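You operate a simulated robot arm through the tools that you are given. There is no shell and no other tool.

You run a simulated robot arm. Do the job below in one go: nothing can be reset, and whatever is moved stays where it is left.

Task
Mop up the puddle with the dish cloth, rinse it, press it out and lay it back.
Fine: rinse it in the washing bowl and press it on the squeeze grid; spill nothing. Set down upright: dish cloth.

It is judged by the outcome, as a careful person would: the job done as asked, and still so three seconds after it is handed in. It fails if anything else is knocked over, pushed out of place, dropped, spilled or broken. Flat cloth is picked up by pressing the open fingertips on it (5 to 10 N) and closing them slowly along it; thin cloth reads only 2 to 8 mm in the jaws.

Robot
A 7-joint arm with a two-finger parallel gripper, fixed in place. Base frame: the origin is on the floor under the middle of its stand, x ahead of it, y to its left, z up; the work surface is at about z = 0.655. Units: m, degrees, N and s.
With the tool pointing down near the work surface it reaches from about 0.44 to 0.92 m from the base axis. Its first joint turns from -143.0 to 143.0 degrees. Payload 3 kg.
The TCP is the grasp point between the finger pads, 0.03 m short of the fingertips. In the tool frame z runs along the fingers and y along their closing line. The gripper opens to 0.094 m. The fingers are 0.028 m wide and 0.01 m thick; the gripper's body (0.05 by 0.096 m) begins 0.055 m behind the TCP.
Orientation is that of the tool frame in the base frame, as a unit quaternion [w, x, y, z]. With the fingers straight down and closing along the base's y, the tool's x points along the base's -x, its y along +y and its z along -z.

Tools
- The arm moves only by the tool arm_command. Its arguments are lists of equal length, an entry for each row: "delta_pos": the shift along the tool's x, y, z in units of 200 mm (1.0 is 200 mm), a list of three; "dr": the turn, a rotation vector about the tool's x, y, z in units of 60 degrees (1.0 is 60 degrees), a list of three. In form: {"delta_pos": [[x, y, z], ...], "dr": [[wx, wy, wz], ...]}. A call has 1 to 20 rows; each row is the pose to reach, as a shift and turn from the pose commanded when the call began, along the tool's axes at that moment. "hand" is the opening, from 0 (shut) to 1 (fully open), set as the call begins (left out, the last holds). A call with a number of a shift or a turn outside -1 to 1 is refused whole. A row lasts 0.2 s, in which the tool goes at most 0.05 m and 8.6 degrees; a call with a longer step from one row to the next is refused whole, and so is a gripper value outside its range. Where a pose cannot be reached the arm comes as near as it can. A force on the tool above 90 N (or 10 N above the force at the start of the call, whichever is more), or a blocked arm, ends the call early, and 0.2 s more pass. Each finger travels about 0.072 m/s and halts on what it meets, pressing with about 29 N; the grip force reading is that of the motor and also rises with nothing between the fingers. The clock runs only during rows and for 0.2 s after the last one: add rows that repeat a pose to give the fingers time. The reply holds the time, the measured pose of the TCP, the force on the tool along the base axes, the opening and the grip force, in the units named above and with some noise, with the torque about the TCP (base axes, N m) and any sound that the robot's microphone picked up, and new pictures: "pictures" is both (left out), scene, wrist or none.
- Cameras (640 x 400 px; columns grow to the right, rows downward): "scene" is fixed at [0.0505, 0.4984, 1.4586]; the picture's right is [-0.16, -0.99, 0.00], its down [-0.78, 0.13, -0.61] and it looks along [0.60, -0.10, -0.79] (base axes); focal length 254 px, centre (320, 200). "wrist" rides on the gripper at [0.076, 0.014, -0.102] in the tool frame; the picture's right is [-0.18, 0.98, 0.00], its down [-0.75, -0.14, -0.64] and it looks along [-0.63, -0.12, 0.77] (tool axes); focal length 243 px, centre (320, 200). There is no depth. A picture from a camera that has moved, and an enlarged one, comes with that camera's place and axes in the base frame and with its lens.
- enlarge(camera, box): a new picture of the part [left, top, right, bottom] of that camera's present view, enlarged. The clock stands still meanwhile.
- hand_in(): hands the job in; it is judged then, once.

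Places have to be worked out from the pictures, the camera data and where the tool is seen. Open the gripper and draw the arm clear of the work before you hand the job in, unless the task says otherwise.

The tools are called after ">>>" as a command line: name --argument value ..., lists and objects as JSON in quotes. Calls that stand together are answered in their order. arm_command: Moves the arm, as the interface text tells. Its arguments: {"type":"object","properties":{"delta_pos":{"type":"array","items":{"type":"array","items":{"type":"number"}}},"dr":{"type":"array","items":{"type":"array","items":{"type":"number"}}},"hand":{"type":"number"},"pictures":{"type":"string","enum":["both","scene","wrist","none"]}},"required":["delta_pos","dr"]} The other tools are called the same way: enlarge (camera, box) takes an enlarged picture of a part of a camera's view; hand_in () hands the job in.

At the start:

```text
time_s: 0.0
ee_pos: [0.3982, 0.5132, 1.1741]
ee_rot: [0.001, 0.0, 1.0, -0.001]
force: [0.4, -0.3, -0.2]
torque: [-0.01, -0.01, 0.01]
width: 0.0939
grip_force: 0.1
```

scene: 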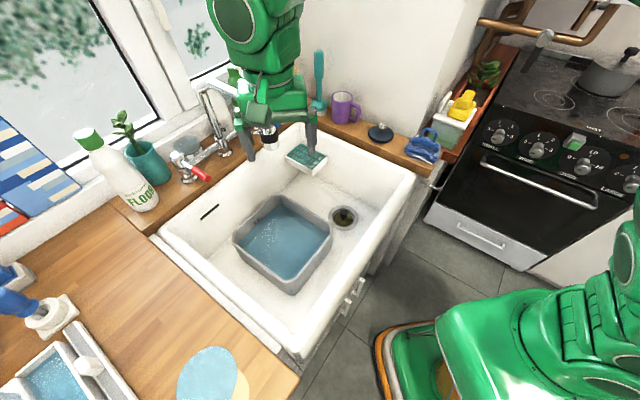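
wrist: 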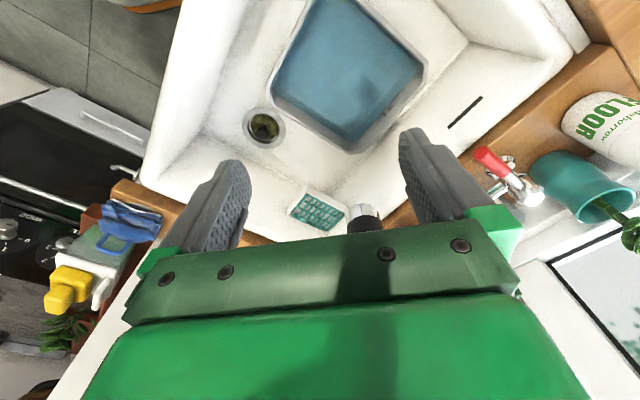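

I see a sink with a grey washing bowl, a worktop on the left with possible puddle, and several items. I'll enlarge parts of the scene to identify the cloth, the puddle and the squeeze grid.

>>> enlarge --camera "scene" --box '[0, 240, 320, 400]'

>>> enlarge --camera "scene" --box '[240, 60, 480, 210]'

>>> enlarge --camera "scene" --box '[140, 120, 440, 320]'

>>> enlarge --camera "wrist" --box '[0, 120, 320, 320]'

```text
2.00 times, centred on (160, 320) of scene
camera zoom: at [0.0505, 0.4984, 1.4586], right [-0.16, -0.99, 0.0], down [-0.78, 0.13, -0.61], along [0.6, -0.1, -0.79], focal length 508 px, centre (640, -40)
```

zoom: 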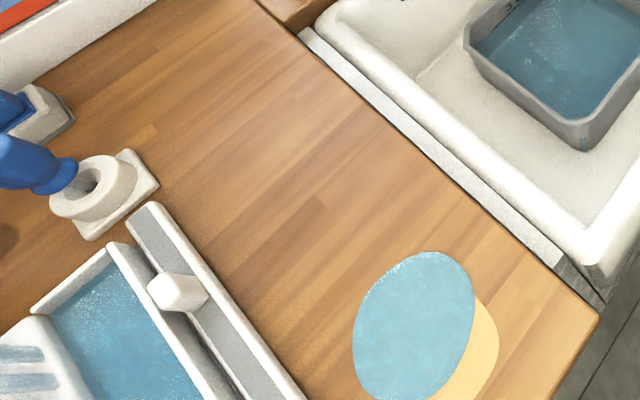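

```text
2.67 times, centred on (360, 135) of scene
camera zoom: at [0.0505, 0.4984, 1.4586], right [-0.16, -0.99, 0.0], down [-0.78, 0.13, -0.61], along [0.6, -0.1, -0.79], focal length 677 px, centre (213, 373)
```

zoom: 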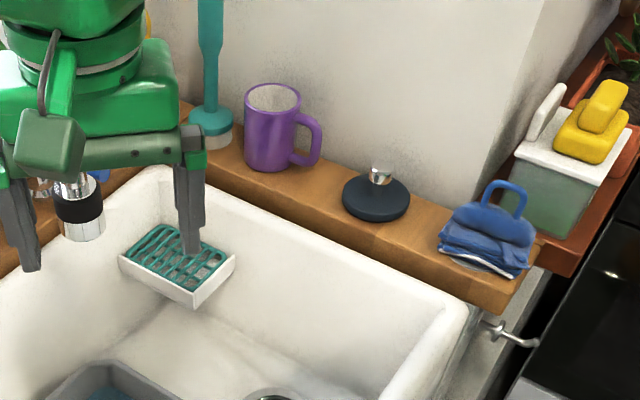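

```text
2.00 times, centred on (290, 220) of scene
camera zoom: at [0.0505, 0.4984, 1.4586], right [-0.16, -0.99, 0.0], down [-0.78, 0.13, -0.61], along [0.6, -0.1, -0.79], focal length 508 px, centre (380, 160)
```

zoom: 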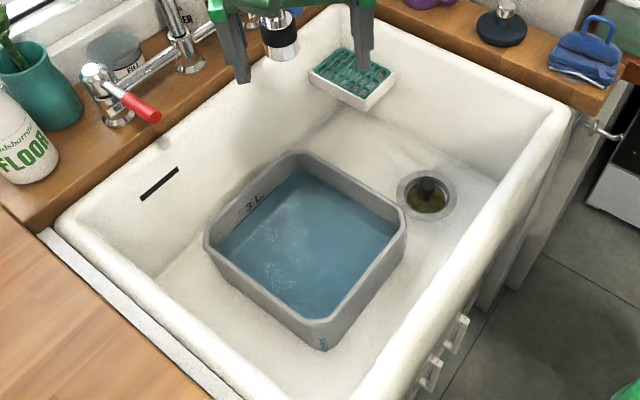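

```text
2.00 times, centred on (160, 220) of wrist
camera zoom: at [0.3226, 0.5281, 1.2768], right [0.18, 0.98, 0.0], down [0.75, -0.14, 0.64], along [0.63, -0.12, -0.77], focal length 485 px, centre (640, 160)
```

zoom: 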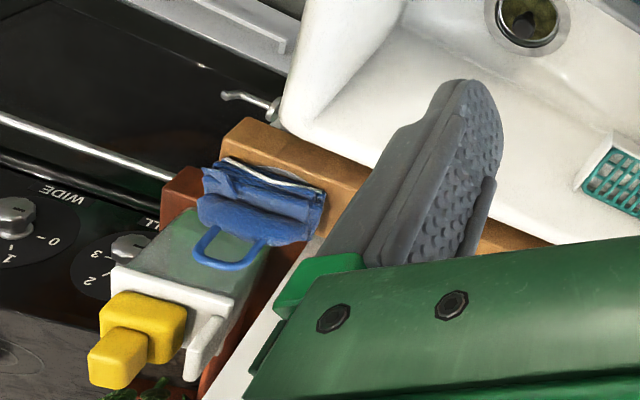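

Comparing the two views, the blue folded cloth is at roughly (0.60, 0.09, 0.92) on the ledge and the sink bottom is near z 0.68. I'll move the arm toward the cloth at height for a closer look.

>>> arm_command --delta_pos '[[-0.05, -0.2, 0], [-0.1, -0.4, 0], [-0.15, -0.6, 0], [-0.2, -0.8, 0], [-0.2, -0.98, 0]]' --dr '[[0, 0, 0], [0, 0, 0], [0, 0, 0], [0, 0, 0], [0, 0, 0]]' --pictures "both"

```text
time_s: 1.2
ee_pos: [0.437, 0.3178, 1.1739]
ee_rot: [0.001, 0.0, 1.0, 0.0]
force: [0.7, -0.5, 0.6]
torque: [-0.03, 0.0, 0.0]
width: 0.0937
grip_force: 0.0
camera wrist: at [0.3625, 0.3317, 1.2771], right [0.18, 0.98, 0.0], down [0.75, -0.14, 0.64], along [0.63, -0.12, -0.77], focal length 243 px, centre (320, 200)
```

scene: 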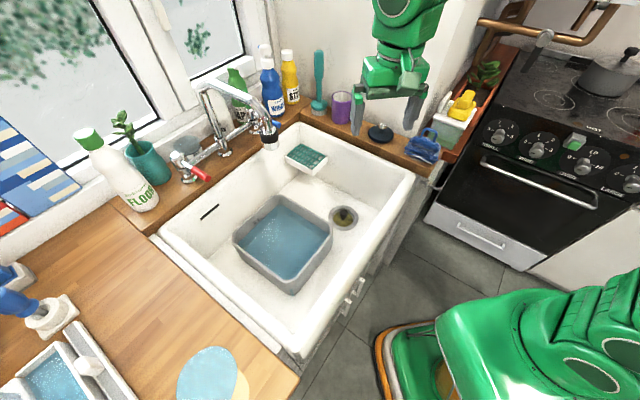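
wrist: 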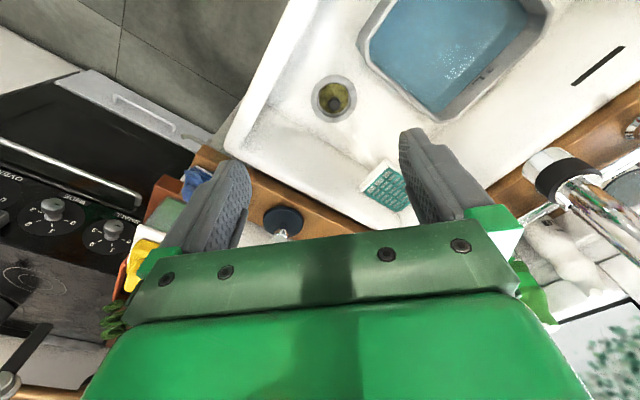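

The grid triangulates near (0.77, 0.43, 0.76), within reach. I continue toward the cloth for a closer look.

>>> arm_command --delta_pos '[[0.0, -0.2, 0], [0.0, -0.4, 0], [0.0, -0.6, 0.1], [0.0, -0.75, 0.2], [0.0, -0.75, 0.3]]' --dr '[[0, 0, 0], [0, 0, 0], [0, 0, 0], [0, 0, 0], [0, 0, 0]]' --pictures "both"

```text
time_s: 2.4
ee_pos: [0.4377, 0.1666, 1.1144]
ee_rot: [0.0, 0.0, 1.0, 0.0]
force: [0.4, 0.4, 0.5]
torque: [0.01, -0.03, 0.0]
width: 0.0938
grip_force: 0.0
camera wrist: at [0.3622, 0.1818, 1.2164], right [0.18, 0.98, 0.0], down [0.75, -0.14, 0.64], along [0.63, -0.12, -0.77], focal length 243 px, centre (320, 200)
```

scene: 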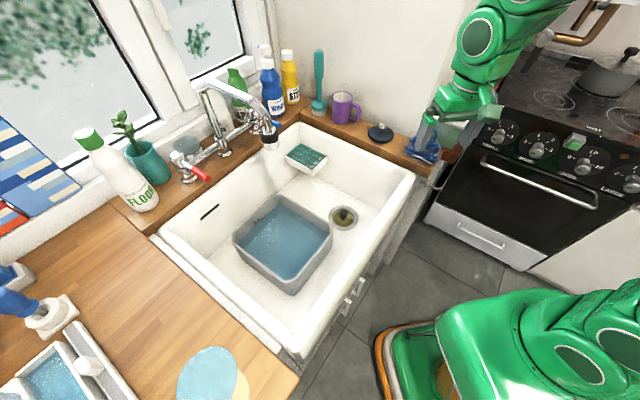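
wrist: 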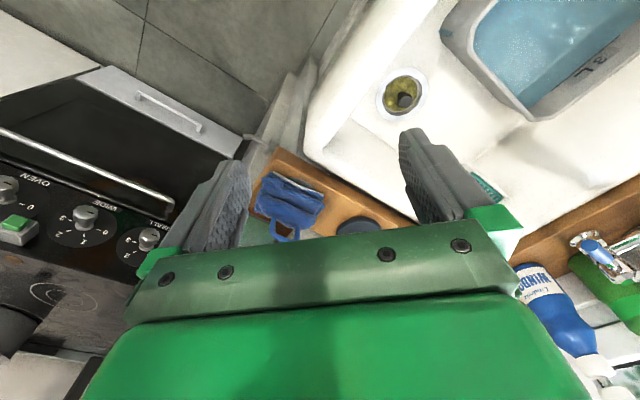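

>>> enlarge --camera "wrist" --box '[220, 130, 420, 255]'

>>> enlarge --camera "scene" --box '[240, 100, 480, 250]'

```text
3.20 times, centred on (320, 192) of wrist
camera zoom: at [0.3622, 0.1818, 1.2164], right [0.18, 0.98, 0.0], down [0.75, -0.14, 0.64], along [0.63, -0.12, -0.77], focal length 776 px, centre (320, 224)
```

zoom: 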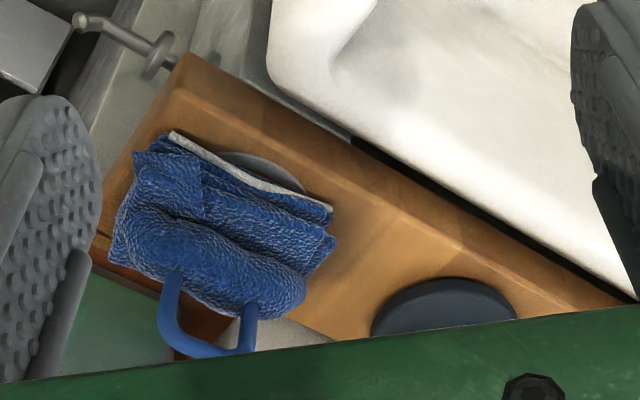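

```text
2.67 times, centred on (360, 175) of scene
camera zoom: at [0.0505, 0.4984, 1.4586], right [-0.16, -0.99, 0.0], down [-0.78, 0.13, -0.61], along [0.6, -0.1, -0.79], focal length 677 px, centre (213, 267)
```

zoom: 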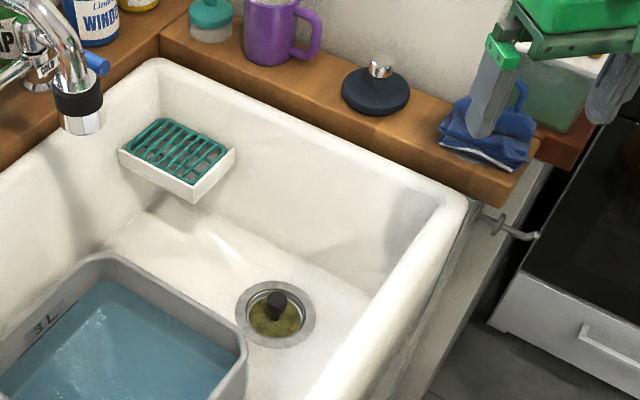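

The cloth seems to be a folded terry bundle with an upright blue loop over it (top near z 1.01), sitting on a small grey disc. I'll move above it for a clearer view.

>>> arm_command --delta_pos '[[-0.12, 0.0, -0.05], [-0.25, 0.0, -0.1], [-0.35, 0.0, -0.15], [-0.4, 0.0, -0.2]]' --dr '[[0, 0, 0], [0, 0, 0], [0, 0, 0], [0, 0, 0]]' --pictures "both"

>>> enlarge --camera "wrist" --box '[220, 100, 420, 225]'

>>> enlarge --camera "scene" --box '[370, 90, 490, 165]'

```text
time_s: 3.4
ee_pos: [0.5187, 0.1677, 1.1542]
ee_rot: [0.0, 0.001, 1.0, 0.0]
force: [1.0, -0.6, -0.5]
torque: [0.02, 0.0, -0.01]
width: 0.0939
grip_force: 0.1
camera wrist: at [0.4428, 0.1821, 1.2569], right [0.18, 0.98, 0.0], down [0.75, -0.14, 0.64], along [0.63, -0.12, -0.77], focal length 243 px, centre (320, 200)
```

scene: 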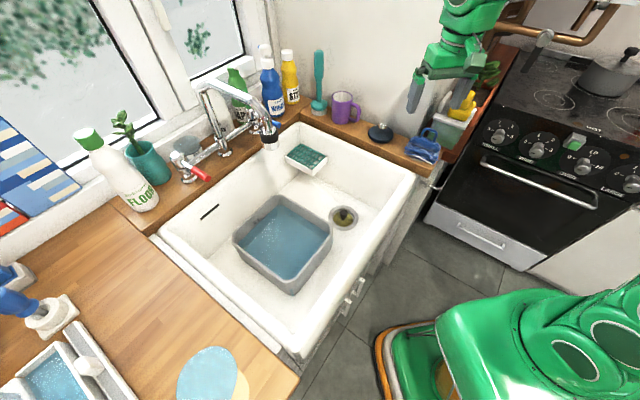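
wrist: 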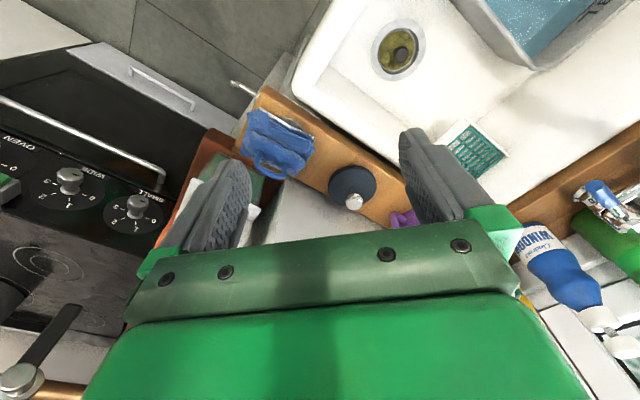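

```text
3.20 times, centred on (320, 162) of wrist
camera zoom: at [0.4428, 0.1821, 1.2569], right [0.18, 0.98, 0.0], down [0.75, -0.14, 0.64], along [0.63, -0.12, -0.77], focal length 776 px, centre (320, 320)
```

zoom: 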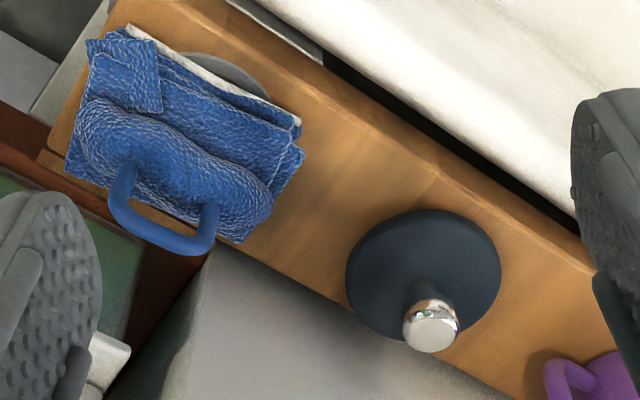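

```text
5.33 times, centred on (430, 128) of scene
camera zoom: at [0.0505, 0.4984, 1.4586], right [-0.16, -0.99, 0.0], down [-0.78, 0.13, -0.61], along [0.6, -0.1, -0.79], focal length 1354 px, centre (-267, 587)
```

zoom: 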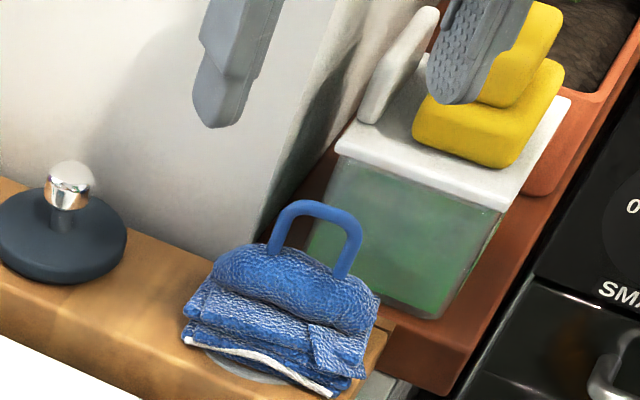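

The handle top spans about (0.586, 0.073) to (0.607, 0.102) at z≈1.0, running about 50° from x, and the cloth is centred near (0.598, 0.088). Before grasping I'll enlarge the puddle, the grid and the bowl in the scene view.

>>> enlarge --camera "scene" --box '[160, 325, 280, 400]'

>>> enlarge --camera "scene" --box '[250, 110, 370, 185]'

>>> enlarge --camera "scene" --box '[220, 180, 380, 280]'

>>> enlarge --camera "scene" --box '[0, 260, 160, 400]'

```text
5.33 times, centred on (220, 362) of scene
camera zoom: at [0.0505, 0.4984, 1.4586], right [-0.16, -0.99, 0.0], down [-0.78, 0.13, -0.61], along [0.6, -0.1, -0.79], focal length 1354 px, centre (853, -667)
```

zoom: 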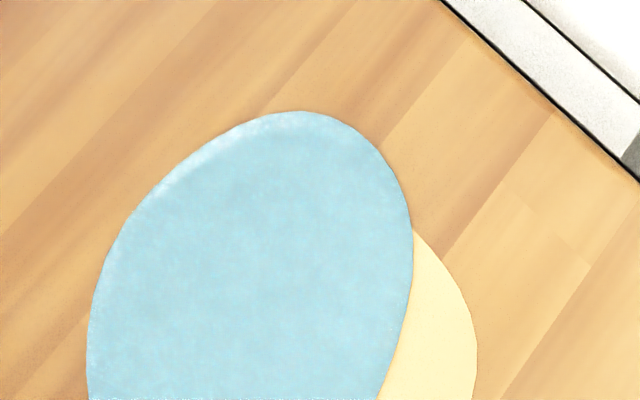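

```text
5.33 times, centred on (310, 148) of scene
camera zoom: at [0.0505, 0.4984, 1.4586], right [-0.16, -0.99, 0.0], down [-0.78, 0.13, -0.61], along [0.6, -0.1, -0.79], focal length 1354 px, centre (373, 480)
```

zoom: 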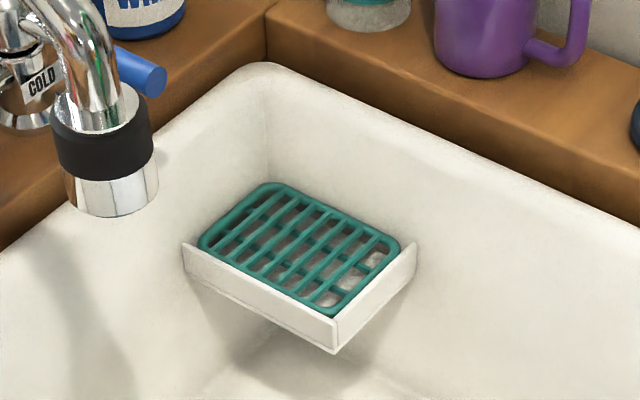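

```text
4.00 times, centred on (300, 230) of scene
camera zoom: at [0.0505, 0.4984, 1.4586], right [-0.16, -0.99, 0.0], down [-0.78, 0.13, -0.61], along [0.6, -0.1, -0.79], focal length 1016 px, centre (400, 80)
```

zoom: 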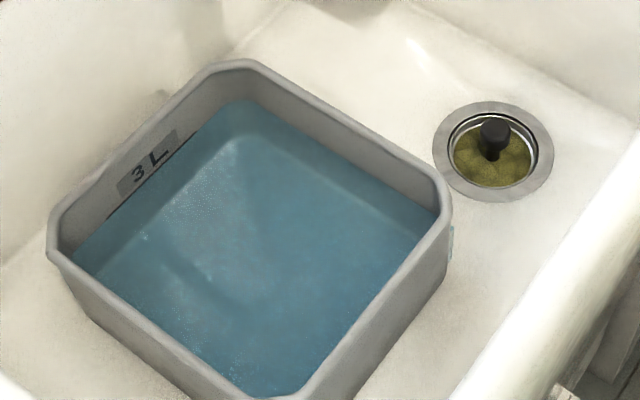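

```text
2.86 times, centred on (80, 330) of scene
camera zoom: at [0.0505, 0.4984, 1.4586], right [-0.16, -0.99, 0.0], down [-0.78, 0.13, -0.61], along [0.6, -0.1, -0.79], focal length 725 px, centre (1006, -171)
```

zoom: 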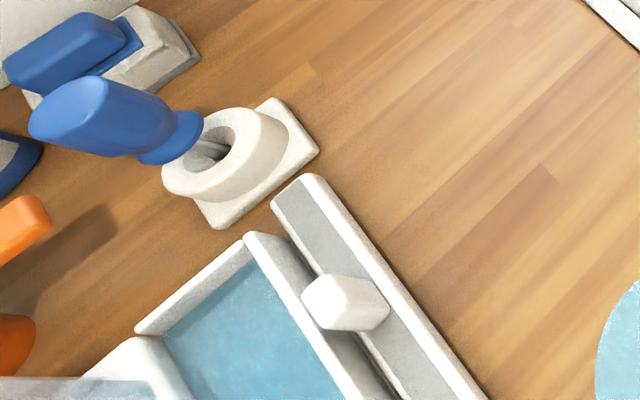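

The grid tray is fixed in the sink's far corner, and a flat pale patch lies beside the puddle. Now I turn the gripper about 50° so the fingers close across the handle, and move above it.

>>> arm_command --delta_pos '[[-0.06, -0.06, 0], [-0.12, -0.12, 0], [-0.18, -0.18, 0], [-0.24, -0.24, 0], [-0.3, -0.3, 0], [-0.35, -0.35, 0], [-0.39, -0.4, 0]]' --dr '[[0, 0, -0.119], [0, 0, -0.238], [0, 0, -0.357], [0, 0, -0.476], [0, 0, -0.595], [0, 0, -0.714], [0, 0, -0.833]]' --pictures "both"

>>> enlarge --camera "wrist" --box '[220, 80, 420, 205]'

>>> enlarge --camera "scene" --box '[370, 90, 490, 165]'

```text
time_s: 5.0
ee_pos: [0.5958, 0.0869, 1.1547]
ee_rot: [0.0, -0.424, 0.906, 0.0]
force: [-0.4, 0.2, 0.4]
torque: [0.02, -0.03, 0.0]
width: 0.0938
grip_force: 0.1
camera wrist: at [0.5371, 0.0387, 1.2571], right [-0.64, 0.77, 0.0], down [0.59, 0.49, 0.64], along [0.5, 0.41, -0.77], focal length 243 px, centre (320, 200)
```

scene: 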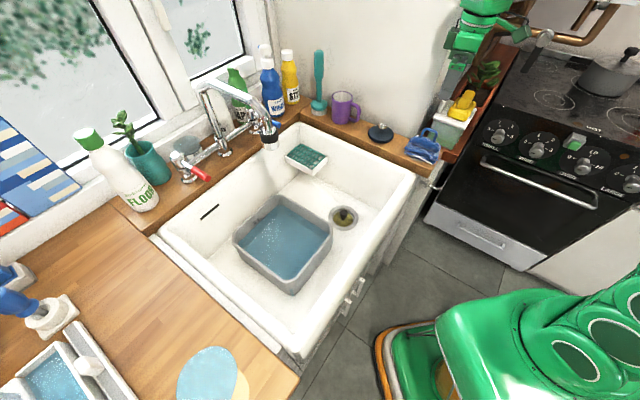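
wrist: 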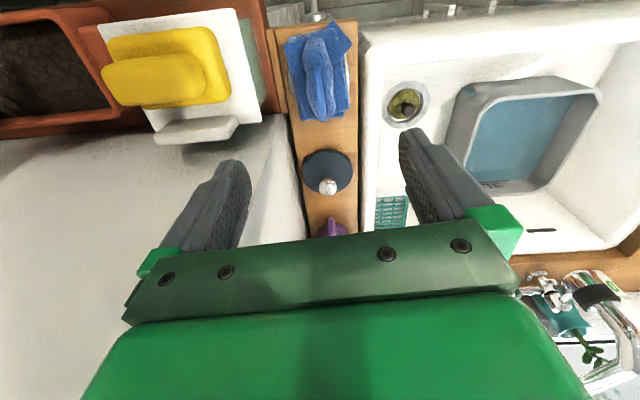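

```text
3.20 times, centred on (320, 142) of wrist
camera zoom: at [0.5371, 0.0387, 1.2571], right [-0.64, 0.77, 0.0], down [0.59, 0.49, 0.64], along [0.5, 0.41, -0.77], focal length 776 px, centre (320, 384)
```

zoom: 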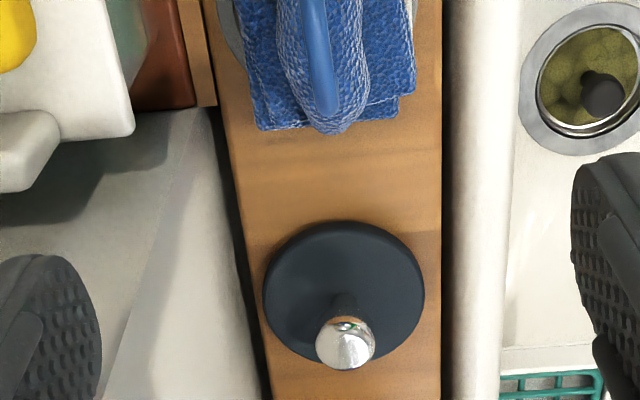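

```text
5.33 times, centred on (430, 128) of scene
camera zoom: at [0.0505, 0.4984, 1.4586], right [-0.16, -0.99, 0.0], down [-0.78, 0.13, -0.61], along [0.6, -0.1, -0.79], focal length 1354 px, centre (-267, 587)
```

zoom: 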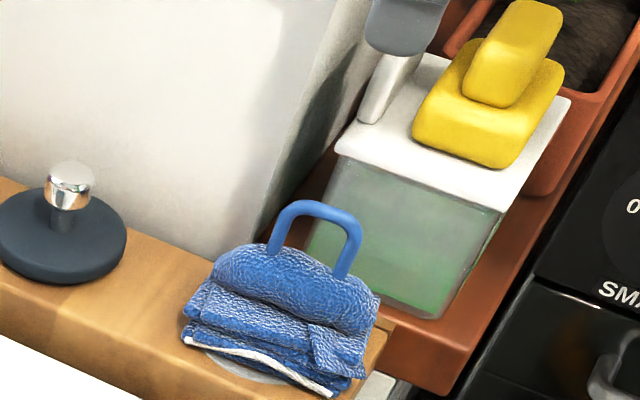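

The camera is now aligned with the ledge. I'll enlarge the cloth in the wrist view to measure the handle.

>>> enlarge --camera "wrist" --box '[240, 0, 400, 100]'

```text
4.00 times, centred on (320, 50) of wrist
camera zoom: at [0.5371, 0.0387, 1.2571], right [-0.64, 0.77, 0.0], down [0.59, 0.49, 0.64], along [0.5, 0.41, -0.77], focal length 970 px, centre (320, 800)
```

zoom: 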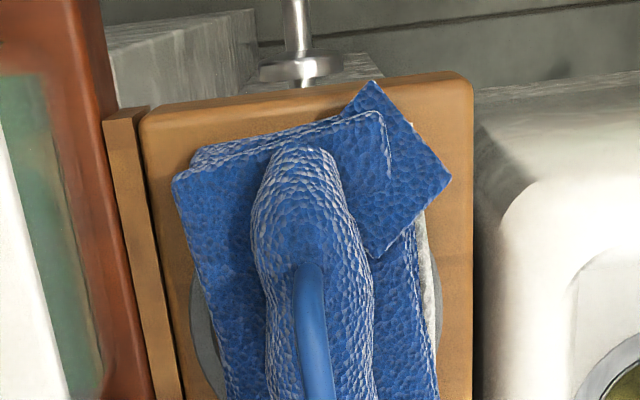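

Handle midpoint is about (0.597, 0.086) at about 46–48°, and the lid of the neighbouring box is 8 cm away. I trim the yaw by 3°, narrow the fingers to about 56 mm, and descend to just above the handle.

>>> arm_command --delta_pos '[[0, 0, 0.1], [0, 0, 0.2], [0, 0, 0.3], [0, 0, 0.4], [0, 0, 0.45], [0, 0, 0.45]]' --dr '[[0, 0, 0.025], [0, 0, 0.05], [0, 0, 0.05], [0, 0, 0.05], [0, 0, 0.05], [0, 0, 0.05]]' --hand 0.6 --pictures "both"

>>> enlarge --camera "wrist" --box '[220, 20, 420, 145]'

>>> enlarge --camera "scene" --box '[370, 90, 490, 165]'

```text
time_s: 6.4
ee_pos: [0.5963, 0.0881, 1.0647]
ee_rot: [0.0, -0.399, 0.917, 0.0]
force: [1.0, -0.6, -0.4]
torque: [0.0, -0.01, 0.01]
width: 0.0567
grip_force: 0.0
camera wrist: at [0.5344, 0.0424, 1.1666], right [-0.59, 0.81, 0.0], down [0.62, 0.45, 0.64], along [0.52, 0.38, -0.77], focal length 243 px, centre (320, 200)
```

scene: 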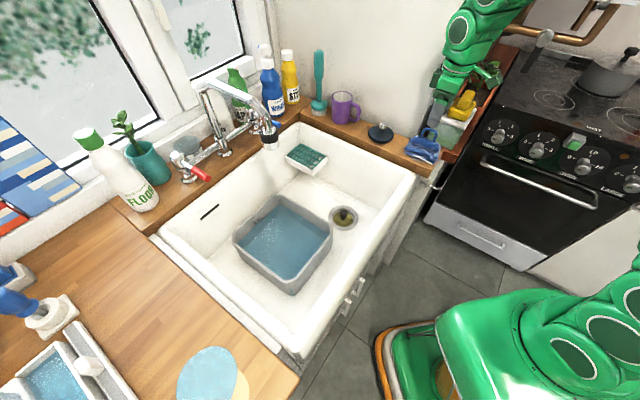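
wrist: 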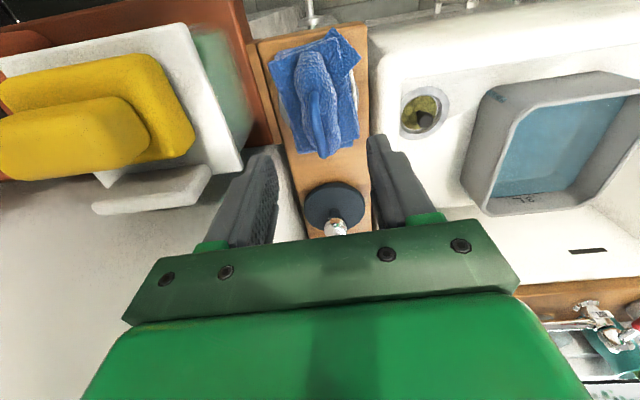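

```text
3.20 times, centred on (320, 82) of wrist
camera zoom: at [0.5344, 0.0424, 1.1666], right [-0.59, 0.81, 0.0], down [0.62, 0.45, 0.64], along [0.52, 0.38, -0.77], focal length 776 px, centre (320, 576)
```

zoom: 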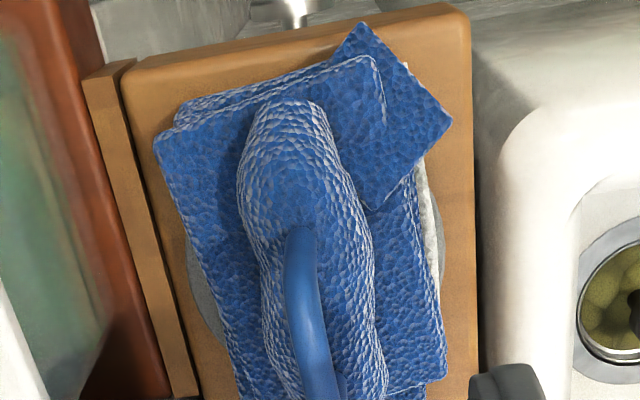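

```text
5.33 times, centred on (430, 128) of scene
camera zoom: at [0.0505, 0.4984, 1.4586], right [-0.16, -0.99, 0.0], down [-0.78, 0.13, -0.61], along [0.6, -0.1, -0.79], focal length 1354 px, centre (-267, 587)
```

zoom: 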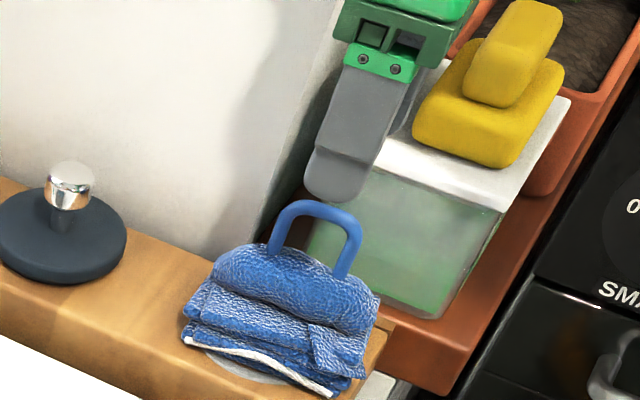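

The handle runs between the fingers and is centred within about 1 mm. I descend so the pads straddle the handle's upper bar at TCP z≈0.996, checking the force.

>>> arm_command --delta_pos '[[0.02, 0, 0.1], [0.02, 0, 0.2], [0.02, 0, 0.27], [0.02, 0, 0.31], [0.02, 0, 0.343], [0.02, 0, 0.343]]' --dr '[[0, 0, 0], [0, 0, 0], [0, 0, 0], [0, 0, 0], [0, 0, 0], [0, 0, 0]]' --pictures "both"

>>> enlarge --camera "wrist" --box '[220, 60, 420, 185]'

>>> enlarge --camera "scene" --box '[370, 90, 490, 165]'

```text
time_s: 7.8
ee_pos: [0.5928, 0.0842, 0.9958]
ee_rot: [-0.001, -0.399, 0.917, 0.0]
force: [-0.1, 0.3, 0.1]
torque: [0.01, 0.05, -0.02]
width: 0.0566
grip_force: 0.2
camera wrist: at [0.5314, 0.0388, 1.0981], right [-0.59, 0.81, 0.0], down [0.62, 0.45, 0.64], along [0.52, 0.38, -0.77], focal length 243 px, centre (320, 200)
```

scene: 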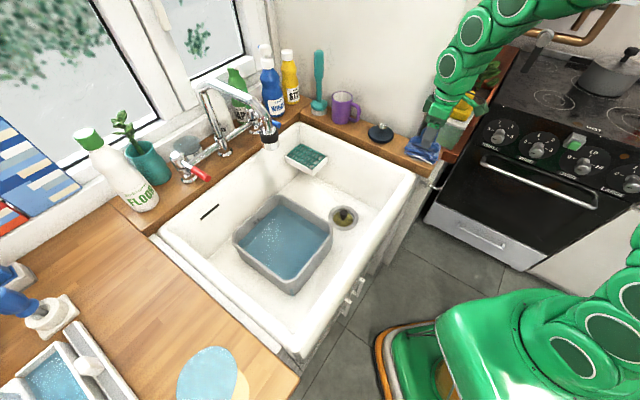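
wrist: 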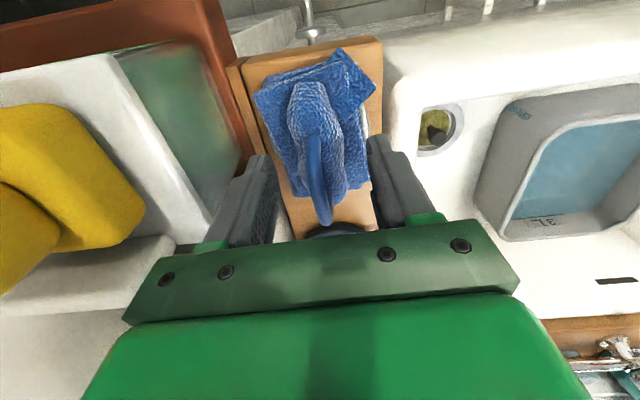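

```text
3.20 times, centred on (320, 122) of wrist
camera zoom: at [0.5314, 0.0388, 1.0981], right [-0.59, 0.81, 0.0], down [0.62, 0.45, 0.64], along [0.52, 0.38, -0.77], focal length 776 px, centre (320, 448)
```

zoom: 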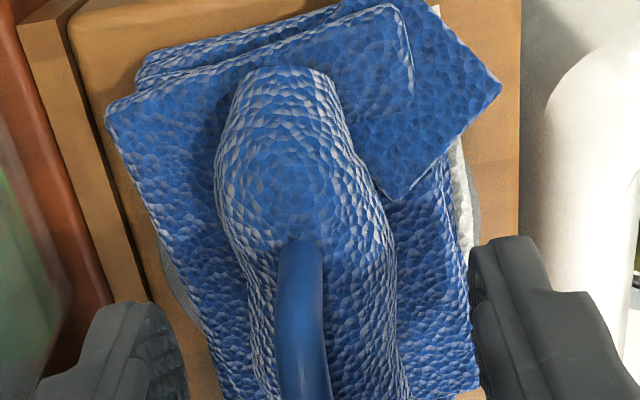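

```text
5.33 times, centred on (430, 128) of scene
camera zoom: at [0.0505, 0.4984, 1.4586], right [-0.16, -0.99, 0.0], down [-0.78, 0.13, -0.61], along [0.6, -0.1, -0.79], focal length 1354 px, centre (-267, 587)
```

zoom: 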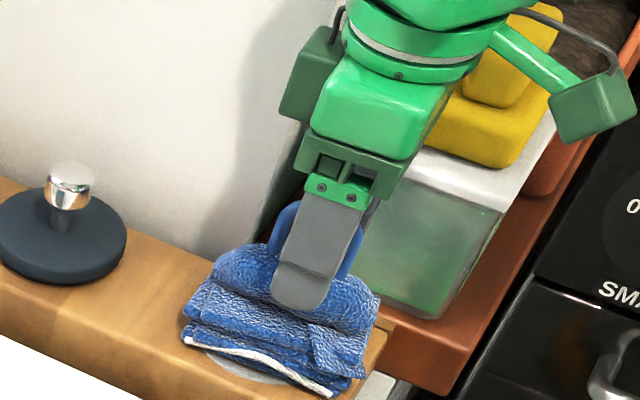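

The finger sits right across the handle's middle with no contact force. I close the fingers on it.

>>> arm_command --delta_pos '[[0, 0, 0], [0, 0, 0], [0, 0, 0], [0, 0, 0]]' --dr '[[0, 0, 0], [0, 0, 0], [0, 0, 0], [0, 0, 0]]' --hand 0.0 --pictures "wrist"

>>> enlarge --camera "scene" --box '[370, 90, 490, 165]'

```text
time_s: 8.8
ee_pos: [0.5941, 0.0848, 0.9947]
ee_rot: [0.0, -0.399, 0.917, 0.001]
force: [0.5, -0.3, 1.8]
torque: [0.0, -0.05, 0.04]
width: 0.0289
grip_force: 29.3
camera wrist: at [0.5314, 0.0389, 1.0981], right [-0.59, 0.81, 0.0], down [0.62, 0.45, 0.64], along [0.52, 0.38, -0.77], focal length 243 px, centre (320, 200)
```

wrist: 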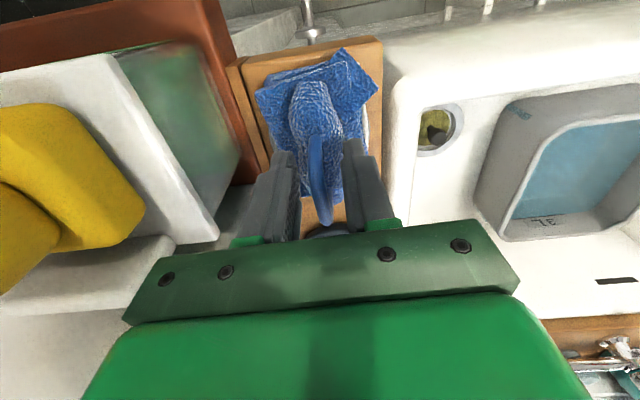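

```text
5.33 times, centred on (430, 128) of scene
camera zoom: at [0.0505, 0.4984, 1.4586], right [-0.16, -0.99, 0.0], down [-0.78, 0.13, -0.61], along [0.6, -0.1, -0.79], focal length 1354 px, centre (-267, 587)
```

zoom: 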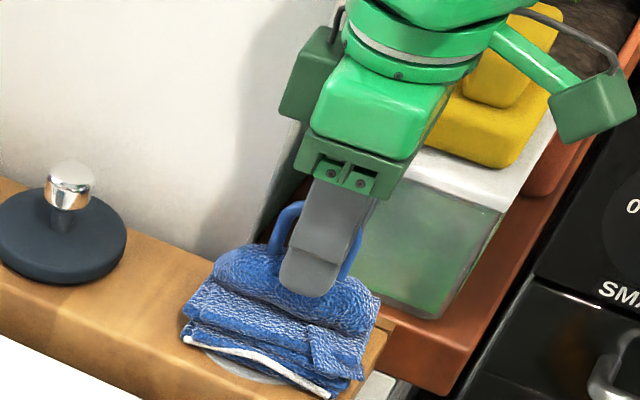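

The width stopped at 29 mm, so the fingertips met the padded roll rather than the thin handle. I'll open again, rise 14 mm and re-close on the handle bar alone.

>>> arm_command --delta_pos '[[0, 0, 0], [0, 0, 0], [0, 0, -0.03], [0, 0, -0.07], [0, 0, -0.07]]' --dr '[[0, 0, 0], [0, 0, 0], [0, 0, 0], [0, 0, 0], [0, 0, 0]]' --hand 0.5 --pictures "none"

>>> arm_command --delta_pos '[[0, 0, 0], [0, 0, 0], [0, 0, 0], [0, 0, 0]]' --dr '[[0, 0, 0], [0, 0, 0], [0, 0, 0], [0, 0, 0]]' --hand 0.0 --pictures "wrist"

>>> enlarge --camera "scene" --box '[370, 90, 490, 165]'

```text
time_s: 10.0
ee_pos: [0.5946, 0.0849, 1.0102]
ee_rot: [0.0, -0.399, 0.917, -0.001]
force: [0.4, 0.5, 0.2]
torque: [0.0, -0.01, 0.01]
width: 0.0469
grip_force: 0.1
```

```text
time_s: 11.0
ee_pos: [0.5937, 0.0844, 1.0098]
ee_rot: [0.0, -0.399, 0.917, 0.001]
force: [0.0, -0.3, 0.0]
torque: [0.03, 0.0, 0.02]
width: 0.007
grip_force: 29.2
camera wrist: at [0.5321, 0.0386, 1.1121], right [-0.59, 0.81, 0.0], down [0.62, 0.45, 0.64], along [0.52, 0.38, -0.77], focal length 243 px, centre (320, 200)
```

wrist: 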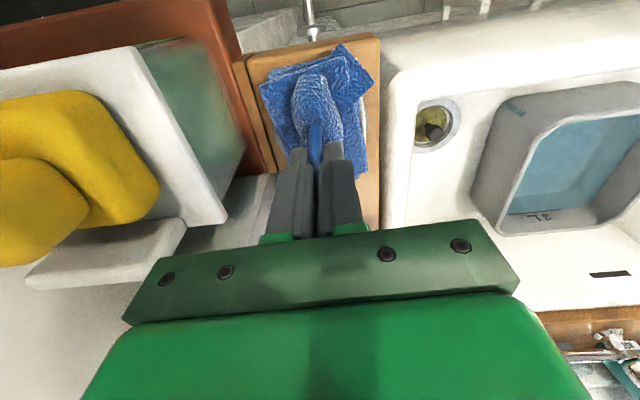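

```text
5.33 times, centred on (430, 128) of scene
camera zoom: at [0.0505, 0.4984, 1.4586], right [-0.16, -0.99, 0.0], down [-0.78, 0.13, -0.61], along [0.6, -0.1, -0.79], focal length 1354 px, centre (-267, 587)
```

zoom: 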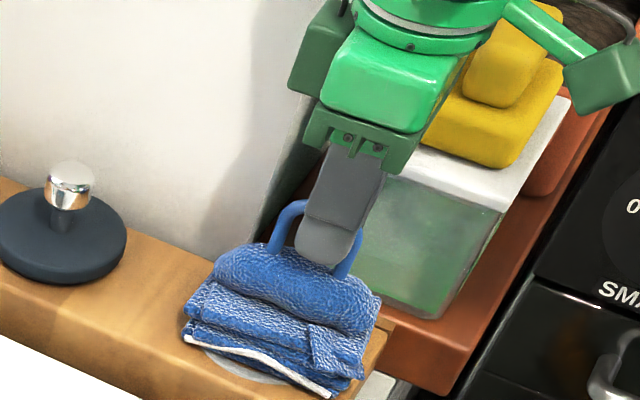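

The grip reads 7 mm on the handle with 29 N: home pose is TCP (0.594, 0.085, 1.010). I lift straight up 0.12 m and check it hangs level.

>>> arm_command --delta_pos '[[0, 0, -0.04], [0, 0, -0.12], [0, 0, -0.25], [0, 0, -0.4], [0, 0, -0.55], [0, 0, -0.6], [0, 0, -0.6]]' --dr '[[0, 0, 0], [0, 0, 0], [0, 0, 0], [0, 0, 0], [0, 0, 0], [0, 0, 0], [0, 0, 0]]' --pictures "both"

>>> enlarge --camera "scene" --box '[370, 60, 490, 165]'

```text
time_s: 12.6
ee_pos: [0.5943, 0.085, 1.13]
ee_rot: [0.001, -0.399, 0.917, 0.001]
force: [-0.7, 0.4, -0.1]
torque: [-0.01, -0.03, -0.02]
width: 0.0001
grip_force: 29.0
camera wrist: at [0.5315, 0.0387, 1.2325], right [-0.59, 0.81, 0.0], down [0.62, 0.45, 0.64], along [0.52, 0.38, -0.77], focal length 243 px, centre (320, 200)
```

scene: 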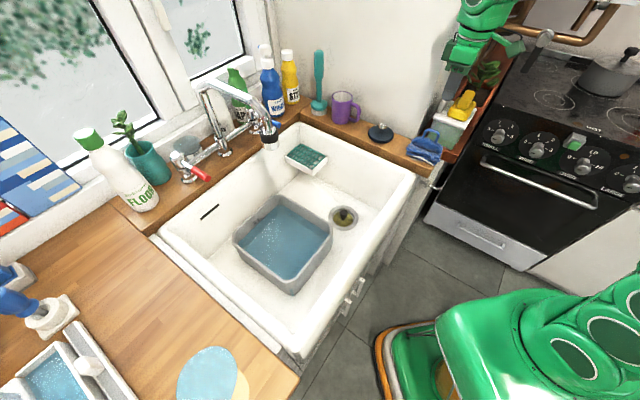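
wrist: 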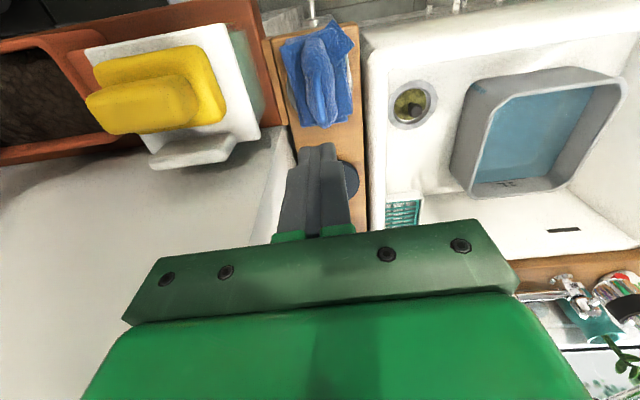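

```text
3.81 times, centred on (430, 112) of scene
camera zoom: at [0.0505, 0.4984, 1.4586], right [-0.16, -0.99, 0.0], down [-0.78, 0.13, -0.61], along [0.6, -0.1, -0.79], focal length 967 px, centre (-99, 533)
```

zoom: 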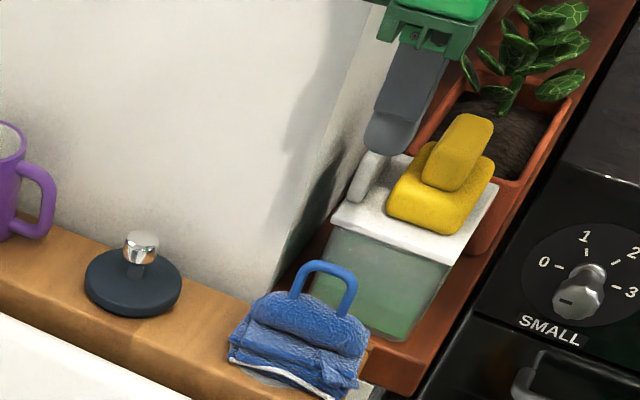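

The width reads zero: the handle slipped out and the cloth stayed on the ledge. I'll check whether it shifted and where the handle is now.

>>> enlarge --camera "scene" --box '[370, 90, 490, 165]'

>>> enlarge --camera "wrist" --box '[240, 10, 400, 140]'

```text
5.33 times, centred on (430, 128) of scene
camera zoom: at [0.0505, 0.4984, 1.4586], right [-0.16, -0.99, 0.0], down [-0.78, 0.13, -0.61], along [0.6, -0.1, -0.79], focal length 1354 px, centre (-267, 587)
```

zoom: 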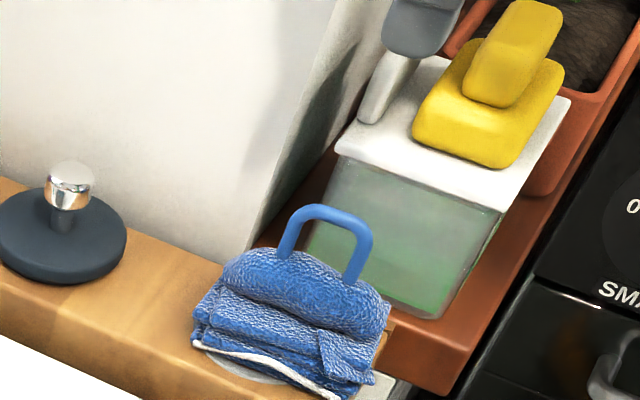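

```text
3.08 times, centred on (320, 75) of wrist
camera zoom: at [0.5315, 0.0387, 1.2325], right [-0.59, 0.81, 0.0], down [0.62, 0.45, 0.64], along [0.52, 0.38, -0.77], focal length 746 px, centre (320, 585)
```

zoom: 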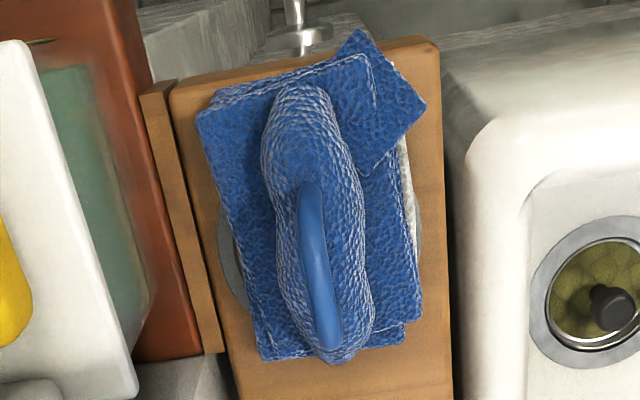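

The cloth was dragged only about 7 mm along the ledge; its handle is now centred near (0.5905, 0.083), top z≈1.0. I'll reopen, descend with the tips just above the roll so the bar sits deeper between the pads, and close.

>>> arm_command --delta_pos '[[0.018, 0.007, 0.0], [0.018, 0.007, 0.1], [0.018, 0.007, 0.25], [0.018, 0.007, 0.4], [0.018, 0.007, 0.52], [0.018, 0.007, 0.59], [0.018, 0.007, 0.63], [0.018, 0.007, 0.63]]' --dr '[[0, 0, 0], [0, 0, 0], [0, 0, 0], [0, 0, 0], [0, 0, 0], [0, 0, 0], [0, 0, 0], [0, 0, 0]]' --hand 0.5 --pictures "both"

>>> enlarge --camera "scene" --box '[390, 100, 470, 150]'

>>> enlarge --camera "wrist" --box '[240, 60, 400, 230]'

```text
time_s: 14.4
ee_pos: [0.589, 0.0831, 1.0029]
ee_rot: [0.001, -0.399, 0.917, 0.0]
force: [-1.1, -0.8, 0.5]
torque: [0.01, 0.04, 0.01]
width: 0.0472
grip_force: 0.1
camera wrist: at [0.5279, 0.0371, 1.1057], right [-0.59, 0.81, 0.0], down [0.62, 0.45, 0.64], along [0.52, 0.38, -0.77], focal length 243 px, centre (320, 200)
```

scene: 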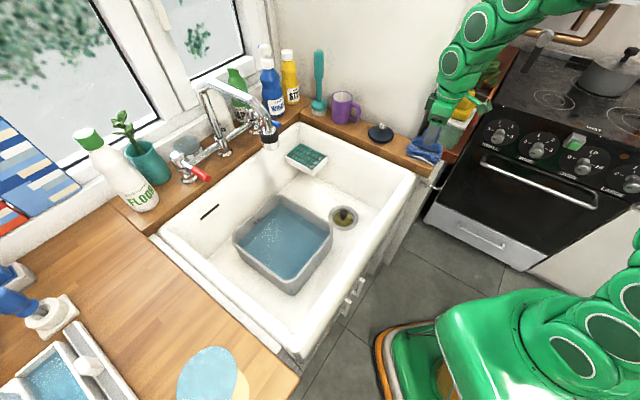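
wrist: 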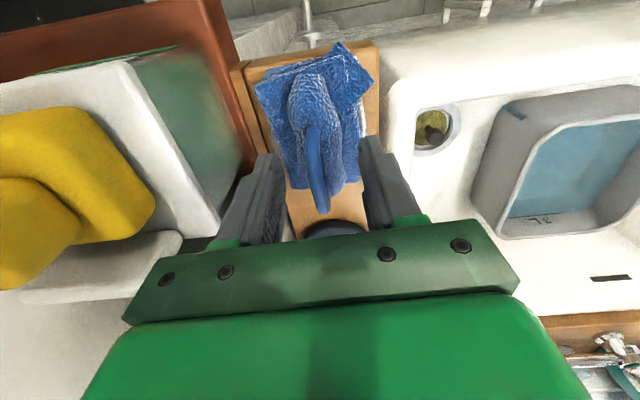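

```text
8.00 times, centred on (430, 125) of scene
camera zoom: at [0.0505, 0.4984, 1.4586], right [-0.16, -0.99, 0.0], down [-0.78, 0.13, -0.61], along [0.6, -0.1, -0.79], focal length 2031 px, centre (-560, 800)
```

zoom: 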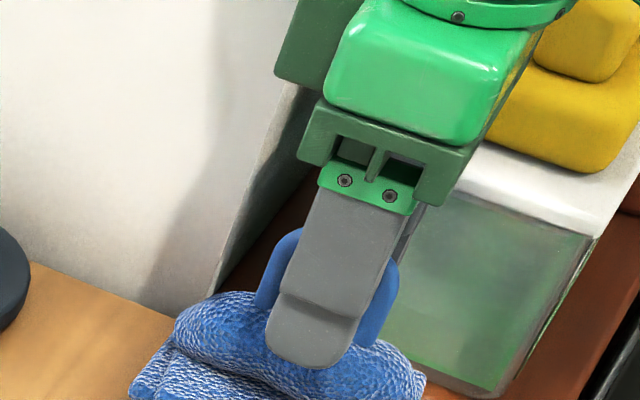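

```text
2.35 times, centred on (320, 145) of wrist
camera zoom: at [0.5279, 0.0371, 1.1057], right [-0.59, 0.81, 0.0], down [0.62, 0.45, 0.64], along [0.52, 0.38, -0.77], focal length 571 px, centre (320, 329)
```

zoom: 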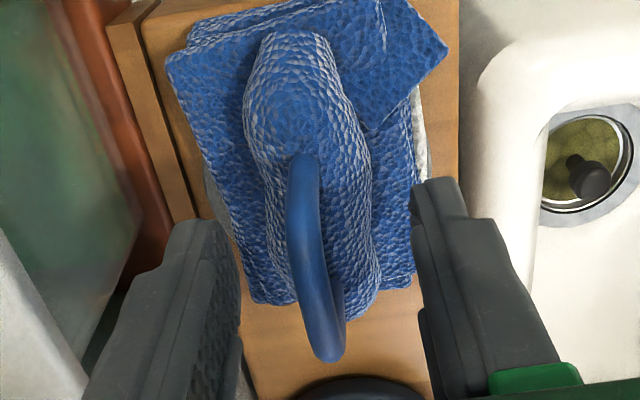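

The handle is centred between the fingers in both views. I close, wait, then lift only 8 mm slowly to test the hold.

>>> arm_command --delta_pos '[[0, 0, 0], [0, 0, 0], [0, 0, 0], [0, 0, 0], [0, 0, 0], [0, 0, 0]]' --dr '[[0, 0, 0], [0, 0, 0], [0, 0, 0], [0, 0, 0], [0, 0, 0], [0, 0, 0]]' --hand 0.0 --pictures "none"

>>> arm_command --delta_pos '[[0, 0, -0.01], [0, 0, -0.02], [0, 0, -0.03], [0, 0, -0.04], [0, 0, -0.05], [0, 0, -0.05]]' --dr '[[0, 0, 0], [0, 0, 0], [0, 0, 0], [0, 0, 0], [0, 0, 0], [0, 0, 0]]' --pictures "wrist"

>>> enlarge --camera "scene" --box '[390, 110, 470, 160]'

```text
time_s: 15.8
ee_pos: [0.5899, 0.0828, 1.0034]
ee_rot: [0.0, -0.399, 0.917, -0.001]
force: [-0.4, -0.4, -0.1]
torque: [0.01, -0.02, -0.03]
width: 0.0111
grip_force: 29.6
```

```text
time_s: 17.2
ee_pos: [0.5891, 0.0821, 1.0139]
ee_rot: [0.001, -0.399, 0.917, 0.0]
force: [-0.1, 0.3, 0.0]
torque: [0.0, 0.04, 0.0]
width: 0.0111
grip_force: 29.1
camera wrist: at [0.5283, 0.037, 1.1162], right [-0.59, 0.81, 0.0], down [0.62, 0.45, 0.64], along [0.52, 0.38, -0.77], focal length 243 px, centre (320, 200)
```

wrist: 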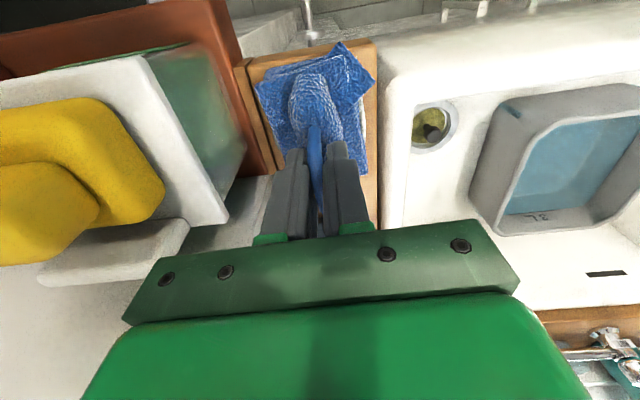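

```text
8.00 times, centred on (430, 135) of scene
camera zoom: at [0.0505, 0.4984, 1.4586], right [-0.16, -0.99, 0.0], down [-0.78, 0.13, -0.61], along [0.6, -0.1, -0.79], focal length 2031 px, centre (-560, 720)
```

zoom: 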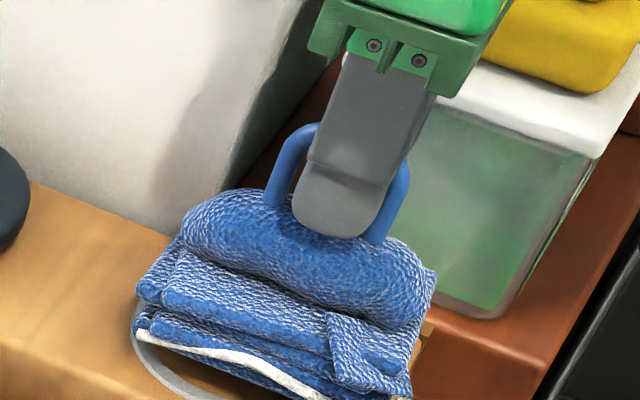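

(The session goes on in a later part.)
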